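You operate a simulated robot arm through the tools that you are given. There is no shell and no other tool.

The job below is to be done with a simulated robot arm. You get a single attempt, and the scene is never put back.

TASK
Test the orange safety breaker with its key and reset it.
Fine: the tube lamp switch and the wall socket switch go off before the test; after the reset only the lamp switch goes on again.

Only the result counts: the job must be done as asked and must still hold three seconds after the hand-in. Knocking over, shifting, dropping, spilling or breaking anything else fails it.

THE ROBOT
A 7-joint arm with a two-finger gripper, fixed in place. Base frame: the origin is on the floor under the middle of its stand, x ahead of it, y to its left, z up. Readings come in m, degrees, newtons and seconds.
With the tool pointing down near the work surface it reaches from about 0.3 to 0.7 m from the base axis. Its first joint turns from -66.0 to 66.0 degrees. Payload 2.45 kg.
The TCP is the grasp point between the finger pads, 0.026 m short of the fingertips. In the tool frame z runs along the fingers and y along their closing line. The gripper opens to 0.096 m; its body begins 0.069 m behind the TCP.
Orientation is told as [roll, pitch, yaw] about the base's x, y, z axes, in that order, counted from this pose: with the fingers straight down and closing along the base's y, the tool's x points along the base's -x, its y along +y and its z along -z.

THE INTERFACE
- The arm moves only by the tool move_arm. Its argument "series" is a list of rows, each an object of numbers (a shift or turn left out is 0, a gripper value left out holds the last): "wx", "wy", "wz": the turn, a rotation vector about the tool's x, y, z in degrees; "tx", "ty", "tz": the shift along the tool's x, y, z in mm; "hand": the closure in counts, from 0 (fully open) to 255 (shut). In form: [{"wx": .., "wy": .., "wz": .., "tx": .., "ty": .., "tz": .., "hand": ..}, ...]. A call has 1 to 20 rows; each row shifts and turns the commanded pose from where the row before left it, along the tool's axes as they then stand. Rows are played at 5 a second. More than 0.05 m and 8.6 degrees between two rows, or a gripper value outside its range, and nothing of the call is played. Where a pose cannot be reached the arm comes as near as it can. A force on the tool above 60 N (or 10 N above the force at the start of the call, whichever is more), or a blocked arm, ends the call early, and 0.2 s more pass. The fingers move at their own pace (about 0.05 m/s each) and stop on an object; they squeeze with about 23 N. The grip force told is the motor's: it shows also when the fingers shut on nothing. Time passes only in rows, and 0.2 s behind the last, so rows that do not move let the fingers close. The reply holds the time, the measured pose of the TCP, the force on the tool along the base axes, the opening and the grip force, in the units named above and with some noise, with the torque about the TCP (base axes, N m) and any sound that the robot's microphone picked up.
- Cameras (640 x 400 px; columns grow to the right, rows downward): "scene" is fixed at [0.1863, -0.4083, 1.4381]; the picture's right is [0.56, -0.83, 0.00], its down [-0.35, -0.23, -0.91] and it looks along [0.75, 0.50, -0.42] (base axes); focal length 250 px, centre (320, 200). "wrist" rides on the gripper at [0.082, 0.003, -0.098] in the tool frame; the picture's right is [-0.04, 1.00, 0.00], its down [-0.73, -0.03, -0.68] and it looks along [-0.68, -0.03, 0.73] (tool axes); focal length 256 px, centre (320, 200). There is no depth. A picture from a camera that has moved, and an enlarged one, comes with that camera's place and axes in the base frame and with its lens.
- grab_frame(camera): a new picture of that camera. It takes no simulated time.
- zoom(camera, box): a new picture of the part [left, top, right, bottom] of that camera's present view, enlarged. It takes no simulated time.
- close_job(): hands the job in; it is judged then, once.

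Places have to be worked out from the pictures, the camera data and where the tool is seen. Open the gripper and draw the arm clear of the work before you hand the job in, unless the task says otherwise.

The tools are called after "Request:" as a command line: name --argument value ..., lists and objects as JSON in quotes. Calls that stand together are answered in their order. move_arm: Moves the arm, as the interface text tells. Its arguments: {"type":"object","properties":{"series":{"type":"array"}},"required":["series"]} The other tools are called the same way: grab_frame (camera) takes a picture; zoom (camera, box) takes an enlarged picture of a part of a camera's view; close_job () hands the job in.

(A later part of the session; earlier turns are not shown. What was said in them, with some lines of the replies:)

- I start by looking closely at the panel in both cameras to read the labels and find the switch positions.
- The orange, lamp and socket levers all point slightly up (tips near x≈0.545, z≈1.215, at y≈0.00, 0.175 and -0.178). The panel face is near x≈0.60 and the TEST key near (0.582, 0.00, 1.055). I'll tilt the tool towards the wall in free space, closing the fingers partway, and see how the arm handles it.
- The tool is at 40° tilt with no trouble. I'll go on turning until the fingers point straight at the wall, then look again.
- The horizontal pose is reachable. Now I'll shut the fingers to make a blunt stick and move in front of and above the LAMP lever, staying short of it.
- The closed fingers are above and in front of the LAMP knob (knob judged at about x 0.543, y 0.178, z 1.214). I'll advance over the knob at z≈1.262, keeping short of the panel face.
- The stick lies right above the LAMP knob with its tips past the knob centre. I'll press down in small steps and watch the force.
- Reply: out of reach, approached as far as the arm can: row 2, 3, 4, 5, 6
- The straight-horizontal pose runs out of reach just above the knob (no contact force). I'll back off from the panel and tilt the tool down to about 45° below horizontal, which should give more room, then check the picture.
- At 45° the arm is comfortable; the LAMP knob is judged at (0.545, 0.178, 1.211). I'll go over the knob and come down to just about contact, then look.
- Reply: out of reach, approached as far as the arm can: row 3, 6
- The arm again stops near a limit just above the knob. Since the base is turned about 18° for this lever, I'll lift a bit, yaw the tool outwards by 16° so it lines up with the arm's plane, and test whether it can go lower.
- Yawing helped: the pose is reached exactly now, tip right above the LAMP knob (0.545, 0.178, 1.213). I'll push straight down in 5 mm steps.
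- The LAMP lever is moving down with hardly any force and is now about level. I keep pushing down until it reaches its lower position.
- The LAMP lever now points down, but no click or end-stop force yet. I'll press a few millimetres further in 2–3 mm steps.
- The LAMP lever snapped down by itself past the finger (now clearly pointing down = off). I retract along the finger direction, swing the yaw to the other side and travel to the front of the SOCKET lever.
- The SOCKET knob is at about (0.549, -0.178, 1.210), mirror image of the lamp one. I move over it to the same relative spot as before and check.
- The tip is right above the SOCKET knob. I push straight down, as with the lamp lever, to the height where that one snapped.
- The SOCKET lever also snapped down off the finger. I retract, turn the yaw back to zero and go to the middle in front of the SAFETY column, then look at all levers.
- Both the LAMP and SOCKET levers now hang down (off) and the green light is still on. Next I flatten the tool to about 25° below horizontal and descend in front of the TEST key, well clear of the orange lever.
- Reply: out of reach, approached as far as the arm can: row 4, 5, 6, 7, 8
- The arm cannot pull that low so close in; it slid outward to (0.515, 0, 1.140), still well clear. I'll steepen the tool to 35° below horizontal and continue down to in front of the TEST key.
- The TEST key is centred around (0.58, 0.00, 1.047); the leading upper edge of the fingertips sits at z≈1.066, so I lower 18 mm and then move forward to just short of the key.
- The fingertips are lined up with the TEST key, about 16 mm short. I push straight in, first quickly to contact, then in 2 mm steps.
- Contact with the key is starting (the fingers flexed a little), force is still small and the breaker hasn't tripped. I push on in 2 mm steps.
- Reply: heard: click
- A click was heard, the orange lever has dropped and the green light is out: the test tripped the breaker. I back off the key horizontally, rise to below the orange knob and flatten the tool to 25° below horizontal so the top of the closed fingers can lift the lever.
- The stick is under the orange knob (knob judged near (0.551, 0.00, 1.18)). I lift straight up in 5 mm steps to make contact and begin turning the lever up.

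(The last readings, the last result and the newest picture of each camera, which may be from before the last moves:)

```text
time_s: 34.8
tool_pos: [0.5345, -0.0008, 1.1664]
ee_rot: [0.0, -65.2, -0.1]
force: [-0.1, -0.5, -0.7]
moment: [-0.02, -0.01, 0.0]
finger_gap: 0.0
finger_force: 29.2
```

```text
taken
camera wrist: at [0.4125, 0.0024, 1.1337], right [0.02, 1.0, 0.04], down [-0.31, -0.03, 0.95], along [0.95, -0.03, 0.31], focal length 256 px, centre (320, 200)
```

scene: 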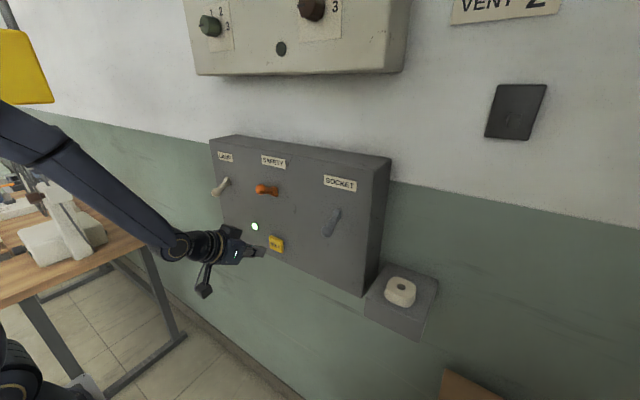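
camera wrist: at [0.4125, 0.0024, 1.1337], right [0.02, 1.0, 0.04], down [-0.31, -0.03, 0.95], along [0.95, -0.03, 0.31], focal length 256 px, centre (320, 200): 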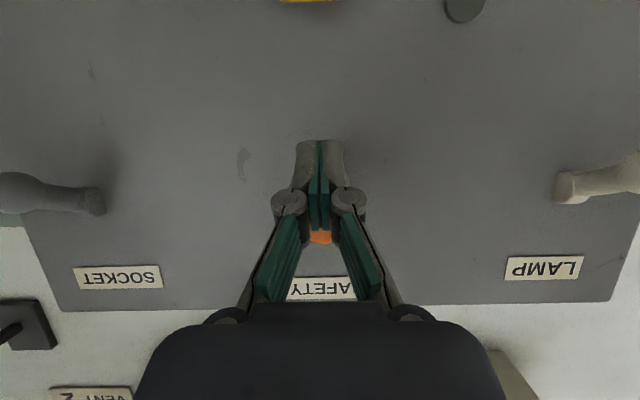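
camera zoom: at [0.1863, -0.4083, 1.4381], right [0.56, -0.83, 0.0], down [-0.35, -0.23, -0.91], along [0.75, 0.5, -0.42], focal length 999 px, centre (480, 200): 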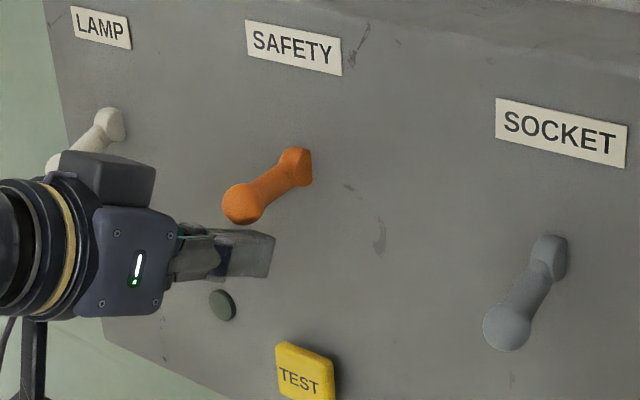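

The orange lever is rising with the fingers and forces are tiny. I carry on upward.

Request:
move_arm --series '[{"tx": -4.53, "tz": -2.11}, {"tx": -4.53, "tz": -2.11}, {"tx": -4.53, "tz": -2.11}, {"tx": -4.53, "tz": -2.11}, {}]'

Request:
zoom --camera "scene" --box '[200, 150, 360, 250]'

Request:
grab_frame --camera "wrist"

```text
time_s: 36.0
tool_pos: [0.5342, -0.0009, 1.1858]
ee_rot: [0.1, -65.1, -0.1]
force: [-0.1, 0.1, -0.4]
moment: [0.0, 0.0, -0.04]
finger_gap: 0.0
finger_force: 28.8
```

```text
4.00 times, centred on (280, 200) of scene
camera zoom: at [0.1863, -0.4083, 1.4381], right [0.56, -0.83, 0.0], down [-0.35, -0.23, -0.91], along [0.75, 0.5, -0.42], focal length 999 px, centre (480, 200)
```

zoom: 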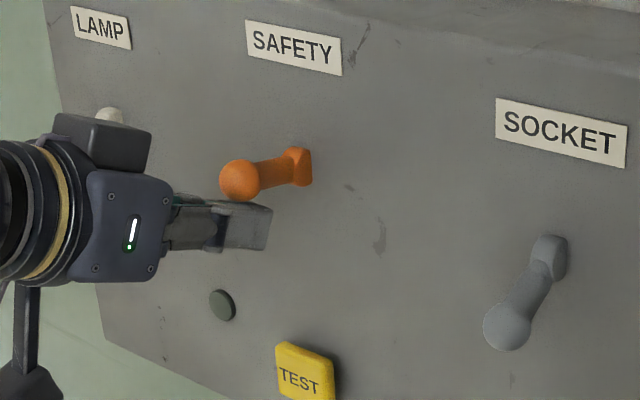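

```text
taken
camera wrist: at [0.412, 0.0017, 1.153], right [0.02, 1.0, 0.04], down [-0.31, -0.03, 0.95], along [0.95, -0.03, 0.31], focal length 256 px, centre (320, 200)
```

wrist: 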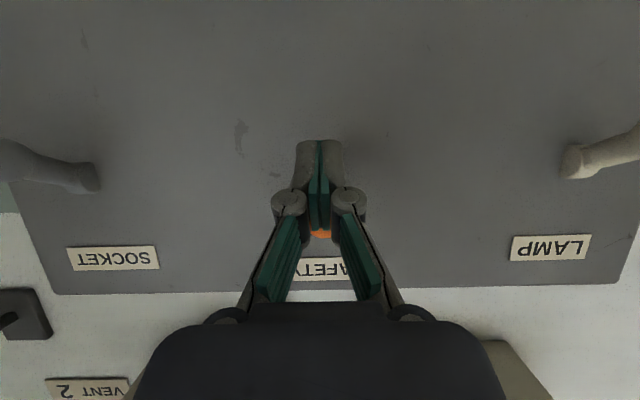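

The lever is about level now. I keep lifting past the middle until it snaps into the upper position.

Request:
move_arm --series '[{"tx": -4.53, "tz": -2.11}, {"tx": -4.53, "tz": -2.11}, {"tx": -4.53, "tz": -2.11}, {"tx": -2.72, "tz": -1.27}, {}]'

Request:
zoom --camera "scene" --box '[200, 150, 360, 250]'

Request:
grab_frame --camera "wrist"

```text
time_s: 37.2
tool_pos: [0.5342, -0.0019, 1.2038]
ee_rot: [0.1, -65.0, -0.1]
force: [0.1, -0.8, 0.6]
moment: [0.02, -0.01, 0.01]
finger_gap: 0.0001
finger_force: 28.8
```

```text
4.00 times, centred on (280, 200) of scene
camera zoom: at [0.1863, -0.4083, 1.4381], right [0.56, -0.83, 0.0], down [-0.35, -0.23, -0.91], along [0.75, 0.5, -0.42], focal length 999 px, centre (480, 200)
```

zoom: 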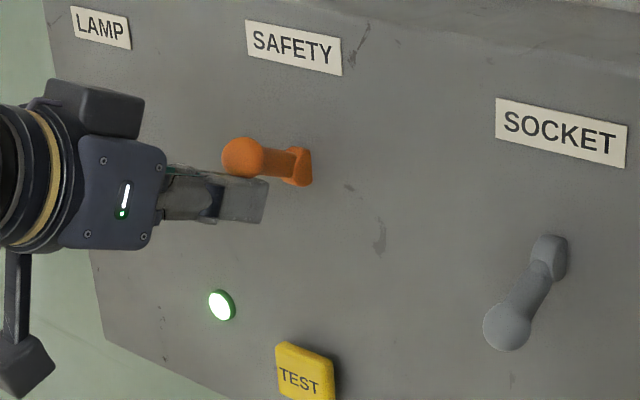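

```text
taken
camera wrist: at [0.4117, 0.0025, 1.1705], right [0.02, 1.0, 0.04], down [-0.31, -0.03, 0.95], along [0.95, -0.03, 0.3], focal length 256 px, centre (320, 200)
```

wrist: 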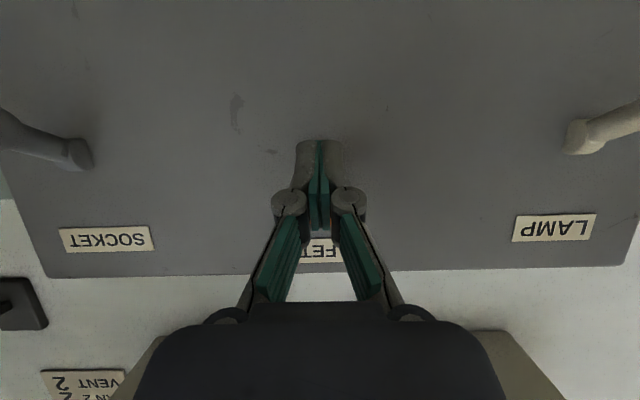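

The green light is back on and the orange lever sits exactly where it was originally, so the reset took. Now I lower off the knob, retract along the finger axis, yaw towards the lamp side and move in front of the LAMP lever.

Request:
move_arm --series '[{"tx": 10.9, "tz": 5.1}, {"tz": -40}, {"tz": -40}, {"wx": -7.25, "wz": -3.38}, {"wx": -7.25, "wz": -3.38}, {"tx": -6.7, "ty": 36.5, "tz": 14.4}, {"tx": -6.7, "ty": 36.5, "tz": 14.4}, {"tx": -6.7, "ty": 36.5, "tz": 14.4}, {"tx": -6.7, "ty": 36.5, "tz": 14.4}, {}]'

Request:
grab_frame --camera "scene"

Request:
grab_frame --camera "wrist"

```text
time_s: 39.4
tool_pos: [0.4839, 0.1564, 1.2257]
ee_rot: [0.3, -65.0, 15.6]
force: [0.3, -0.3, 0.1]
moment: [-0.02, 0.0, 0.02]
finger_gap: 0.0002
finger_force: 28.3
```

```text
taken
```

scene: 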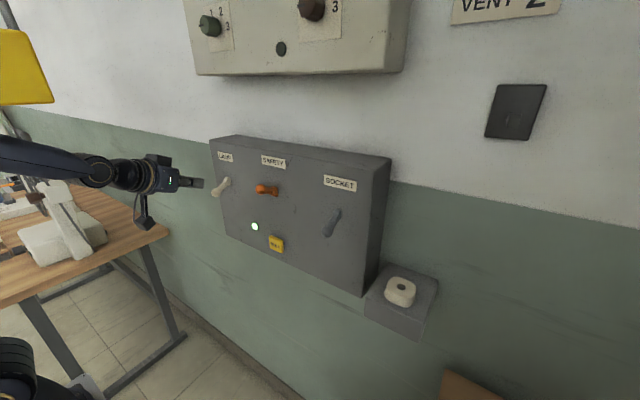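

```text
taken
camera wrist: at [0.3658, 0.126, 1.1931], right [-0.26, 0.97, 0.04], down [-0.29, -0.11, 0.95], along [0.92, 0.23, 0.3], focal length 256 px, centre (320, 200)
```

wrist: 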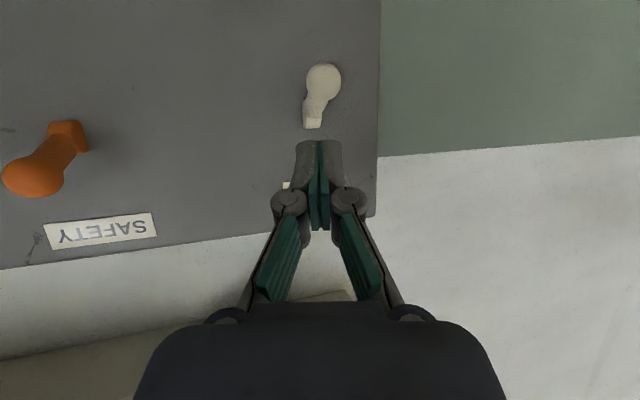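

The light is on and only the lamp and socket levers are down. The LAMP knob is at about (0.551, 0.178, 1.170); I descend in front of it to get the stick below knob height.

Request:
move_arm --series '[{"tx": 23, "ty": 0.8, "tz": 13.7}, {"tx": 23, "ty": 0.8, "tz": 13.7}, {"tx": 23, "ty": 0.8, "tz": 13.7}, {}]'

Request:
zoom --camera "scene" --box '[140, 140, 300, 240]'

Request:
grab_frame --camera "wrist"

```text
time_s: 40.4
tool_pos: [0.4922, 0.1622, 1.1427]
ee_rot: [0.0, -65.1, 15.9]
force: [0.2, 0.3, -0.7]
moment: [-0.03, -0.01, -0.01]
finger_gap: 0.0
finger_force: 28.8
```

```text
4.00 times, centred on (220, 190) of scene
camera zoom: at [0.1863, -0.4083, 1.4381], right [0.56, -0.83, 0.0], down [-0.35, -0.23, -0.91], along [0.75, 0.5, -0.42], focal length 999 px, centre (720, 240)
```

zoom: 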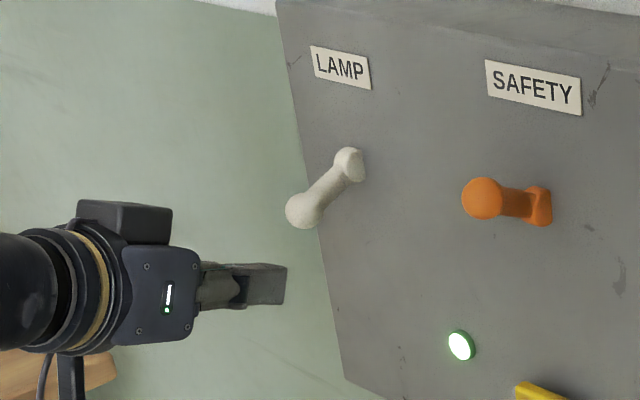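

```text
taken
camera wrist: at [0.3728, 0.1303, 1.1118], right [-0.26, 0.97, 0.04], down [-0.29, -0.11, 0.95], along [0.92, 0.24, 0.31], focal length 256 px, centre (320, 200)
```

wrist: 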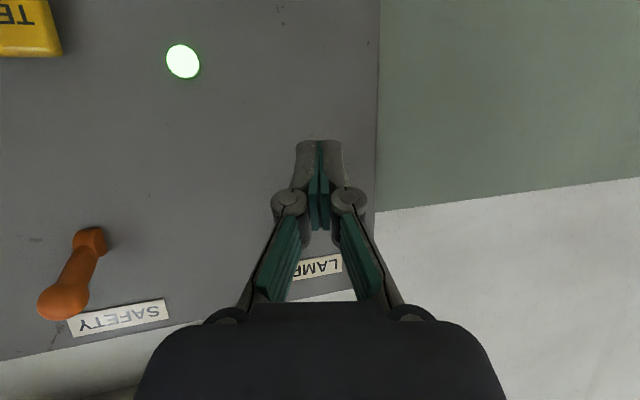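

I'm below knob level and clear in front. I slide in under the LAMP knob along the finger axis and check the spacing before lifting.

Request:
move_arm --series '[{"tz": 24}, {"tz": 24}, {}]'

Request:
zoom --camera "scene" --box '[140, 140, 300, 240]'

Request:
grab_frame --camera "wrist"

```text
time_s: 41.2
tool_pos: [0.5347, 0.1734, 1.124]
ee_rot: [0.0, -65.0, 15.8]
force: [-0.8, -0.1, 0.1]
moment: [-0.02, -0.04, 0.02]
finger_gap: 0.0
finger_force: 28.4
```

```text
4.00 times, centred on (220, 190) of scene
camera zoom: at [0.1863, -0.4083, 1.4381], right [0.56, -0.83, 0.0], down [-0.35, -0.23, -0.91], along [0.75, 0.5, -0.42], focal length 999 px, centre (720, 240)
```

zoom: 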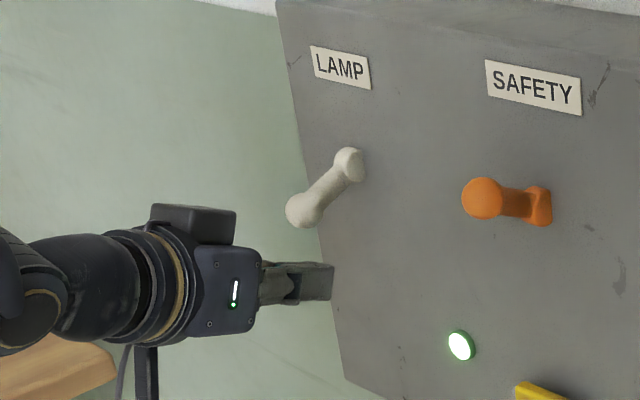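

```text
taken
camera wrist: at [0.415, 0.1426, 1.0922], right [-0.26, 0.97, 0.04], down [-0.29, -0.11, 0.95], along [0.92, 0.24, 0.31], focal length 256 px, centre (320, 200)
```

wrist: 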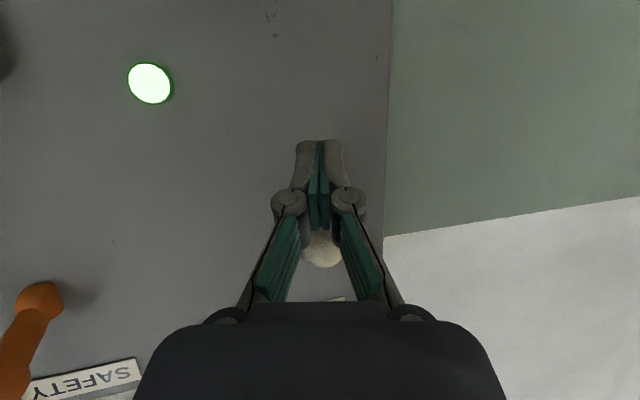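

The knob is centred above the stick with a clear gap. I lift straight up in small steps.

Request:
move_arm --series '[{"tx": -9.06, "tz": -4.22}, {"tx": -4.53, "tz": -2.11}, {"tx": -4.53, "tz": -2.11}, {"tx": -4.53, "tz": -2.11}, {"tx": -4.53, "tz": -2.11}, {"tx": -4.53, "tz": -2.11}, {"tx": -4.53, "tz": -2.11}, {"tx": -4.53, "tz": -2.11}, {"tx": -4.53, "tz": -2.11}, {"tx": -4.53, "tz": -2.11}, {}]'

Request:
zoom --camera "scene" --box '[140, 140, 300, 240]'

Request:
grab_frame --camera "wrist"

```text
time_s: 43.6
tool_pos: [0.5314, 0.1739, 1.1799]
ee_rot: [0.0, -65.1, 15.9]
force: [0.7, 0.9, 0.1]
moment: [0.0, -0.02, 0.02]
finger_gap: 0.0
finger_force: 28.7
```

```text
4.00 times, centred on (220, 190) of scene
camera zoom: at [0.1863, -0.4083, 1.4381], right [0.56, -0.83, 0.0], down [-0.35, -0.23, -0.91], along [0.75, 0.5, -0.42], focal length 999 px, centre (720, 240)
```

zoom: 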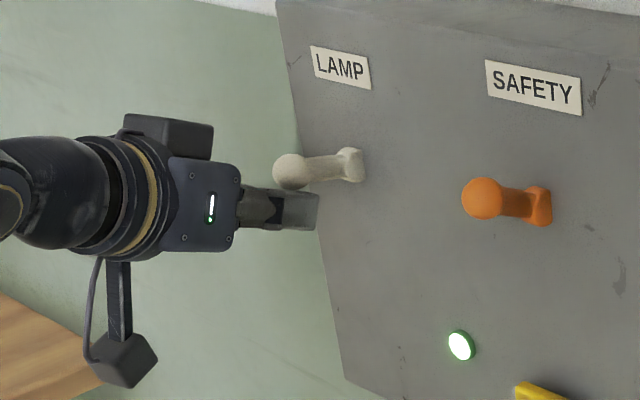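

```text
taken
camera wrist: at [0.4132, 0.1427, 1.147], right [-0.26, 0.97, 0.04], down [-0.29, -0.11, 0.95], along [0.92, 0.24, 0.31], focal length 256 px, centre (320, 200)
```

wrist: 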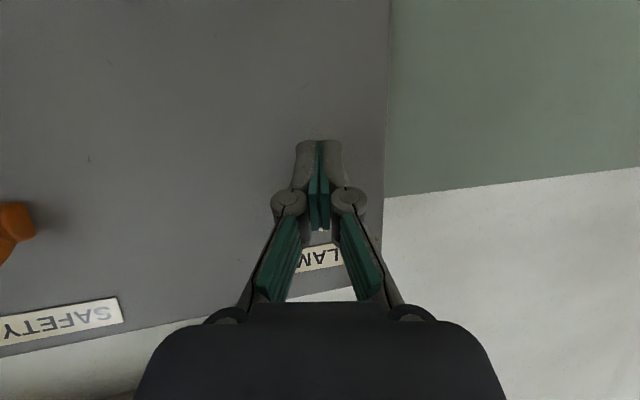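

The LAMP lever is near level; original up position would be about 17 px higher in this view. I continue lifting until it snaps up.

Request:
move_arm --series '[{"tx": -4.53, "tz": -2.11}, {"tx": -4.53, "tz": -2.11}, {"tx": -4.53, "tz": -2.11}, {"tx": -2.72, "tz": -1.27}, {}]'

Request:
zoom --camera "scene" --box '[140, 140, 300, 240]'

```text
time_s: 44.8
tool_pos: [0.5311, 0.1728, 1.1966]
ee_rot: [0.0, -64.6, 15.9]
force: [-1.3, 0.1, -12.6]
moment: [-0.05, 0.31, 0.11]
finger_gap: 0.006
finger_force: 28.6
```

```text
4.00 times, centred on (220, 190) of scene
camera zoom: at [0.1865, -0.4082, 1.4381], right [0.56, -0.83, 0.0], down [-0.35, -0.23, -0.91], along [0.75, 0.5, -0.42], focal length 999 px, centre (720, 240)
```

zoom: 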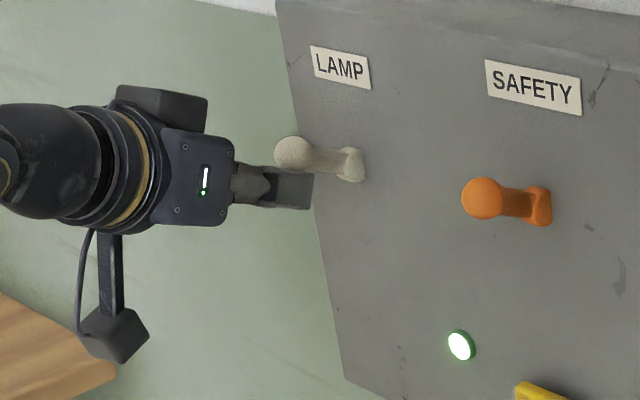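

The lever is against its upper stop (12.6 N reaction) and back at its original up position. I lower off it, then retract along the finger axis and check that it stays.

Request:
move_arm --series '[{"tx": 7.25, "tz": 3.4}, {"tx": 7.25, "tz": 3.4}, {"tz": -40}, {"tz": -40}, {}]'

Request:
grab_frame --camera "scene"

Request:
zoom --camera "scene" --box '[200, 125, 400, 300]'

Request:
grab_frame --camera "wrist"

```text
time_s: 46.0
tool_pos: [0.4597, 0.1555, 1.2185]
ee_rot: [0.1, -65.0, 15.9]
force: [0.1, 0.0, -0.1]
moment: [-0.03, 0.02, 0.0]
finger_gap: 0.0
finger_force: 27.9
```

```text
taken
```

scene: 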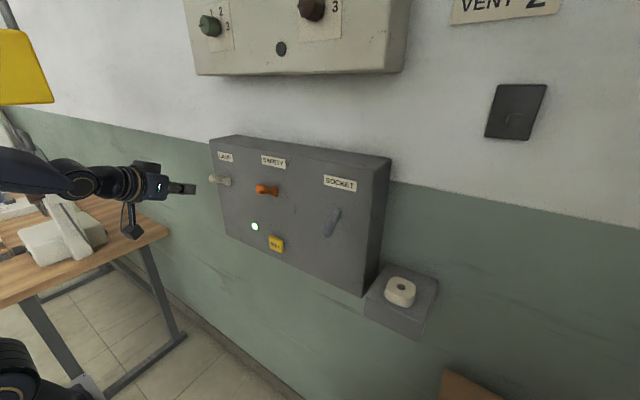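

```text
2.29 times, centred on (300, 212) of scene
camera zoom: at [0.1863, -0.4083, 1.4381], right [0.56, -0.83, 0.0], down [-0.35, -0.23, -0.91], along [0.75, 0.5, -0.42], focal length 571 px, centre (366, 171)
```

zoom: 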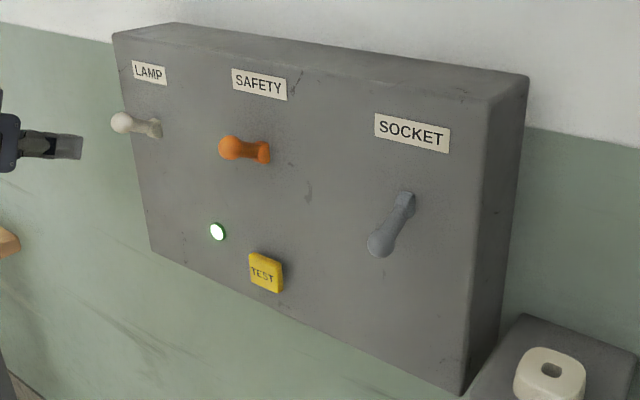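

```text
taken
camera wrist: at [0.3416, 0.124, 1.1858], right [-0.26, 0.97, 0.04], down [-0.29, -0.11, 0.95], along [0.92, 0.24, 0.3], focal length 256 px, centre (320, 200)
```

wrist: 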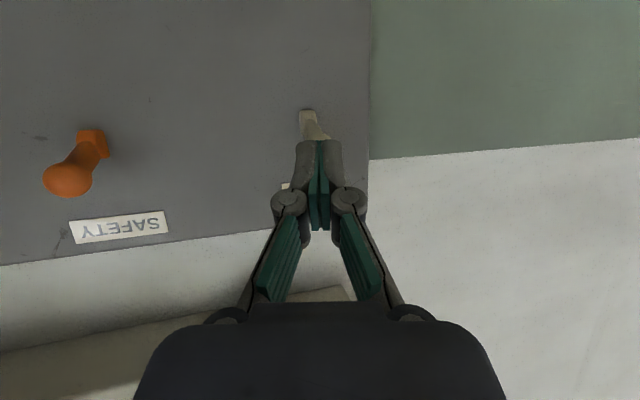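

Lamp lever up, orange breaker up with the light on, socket lever down — all as wanted. I draw the arm well back and open the gripper, waiting a few seconds.

Request:
move_arm --series '[{"tz": -30}, {"tz": -30}, {"tx": -30, "tz": -14}, {"tx": -30, "tz": -14}, {"tx": -30, "tz": -14}, {"hand": 0}, {}, {}, {}, {}, {}, {}, {}, {}, {}]'

Request:
grab_frame --camera "scene"

Request:
zoom --camera "scene" --box '[200, 125, 400, 300]'

```text
time_s: 49.2
tool_pos: [0.4083, 0.1378, 1.34]
ee_rot: [0.1, -65.0, 15.8]
force: [0.3, -0.4, -0.8]
moment: [0.01, 0.04, 0.04]
finger_gap: 0.0958
finger_force: 0.0
```

```text
taken
```

scene: 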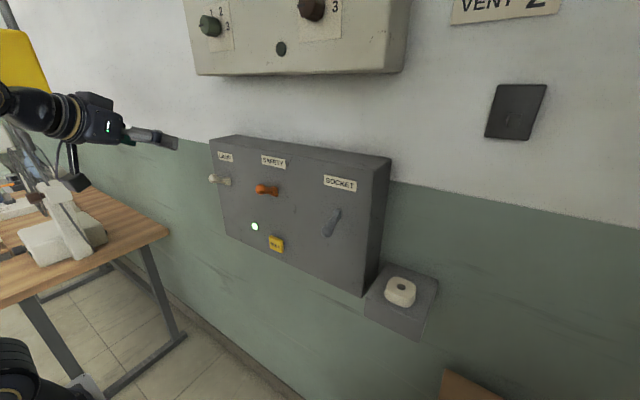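

```text
2.29 times, centred on (300, 212) of scene
camera zoom: at [0.1863, -0.4083, 1.4381], right [0.56, -0.83, 0.0], down [-0.35, -0.23, -0.91], along [0.75, 0.5, -0.42], focal length 571 px, centre (366, 171)
```

zoom: 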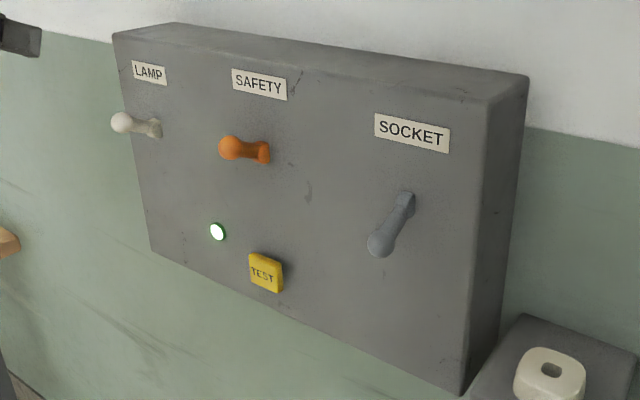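

After about three seconds nothing has changed: the orange breaker is up with its light on, the lamp switch is up and the socket switch is down. The gripper is open and clear of the panel, so I hand the job in.

Request:
close_job

```text
The job is handed in.
```

The orange safety breaker has been tested with its TEST key and reset, and the job is handed in.

- **Before the test:** I pushed the lamp switch and the wall socket switch down to off.
- **Test:** pressing the TEST key gave a click, the orange lever dropped and the green light went out.
- **Reset:** I lifted the orange lever until it snapped back to its original position, and the green light came on again.
- **After the reset:** I switched only the lamp back on. The socket switch is still off.

In the last picture, about three seconds after the arm had backed away with the gripper open, all three levers and the light were still in those positions. The arm only touched the three levers and the TEST key, and the pictures show nothing else moved.
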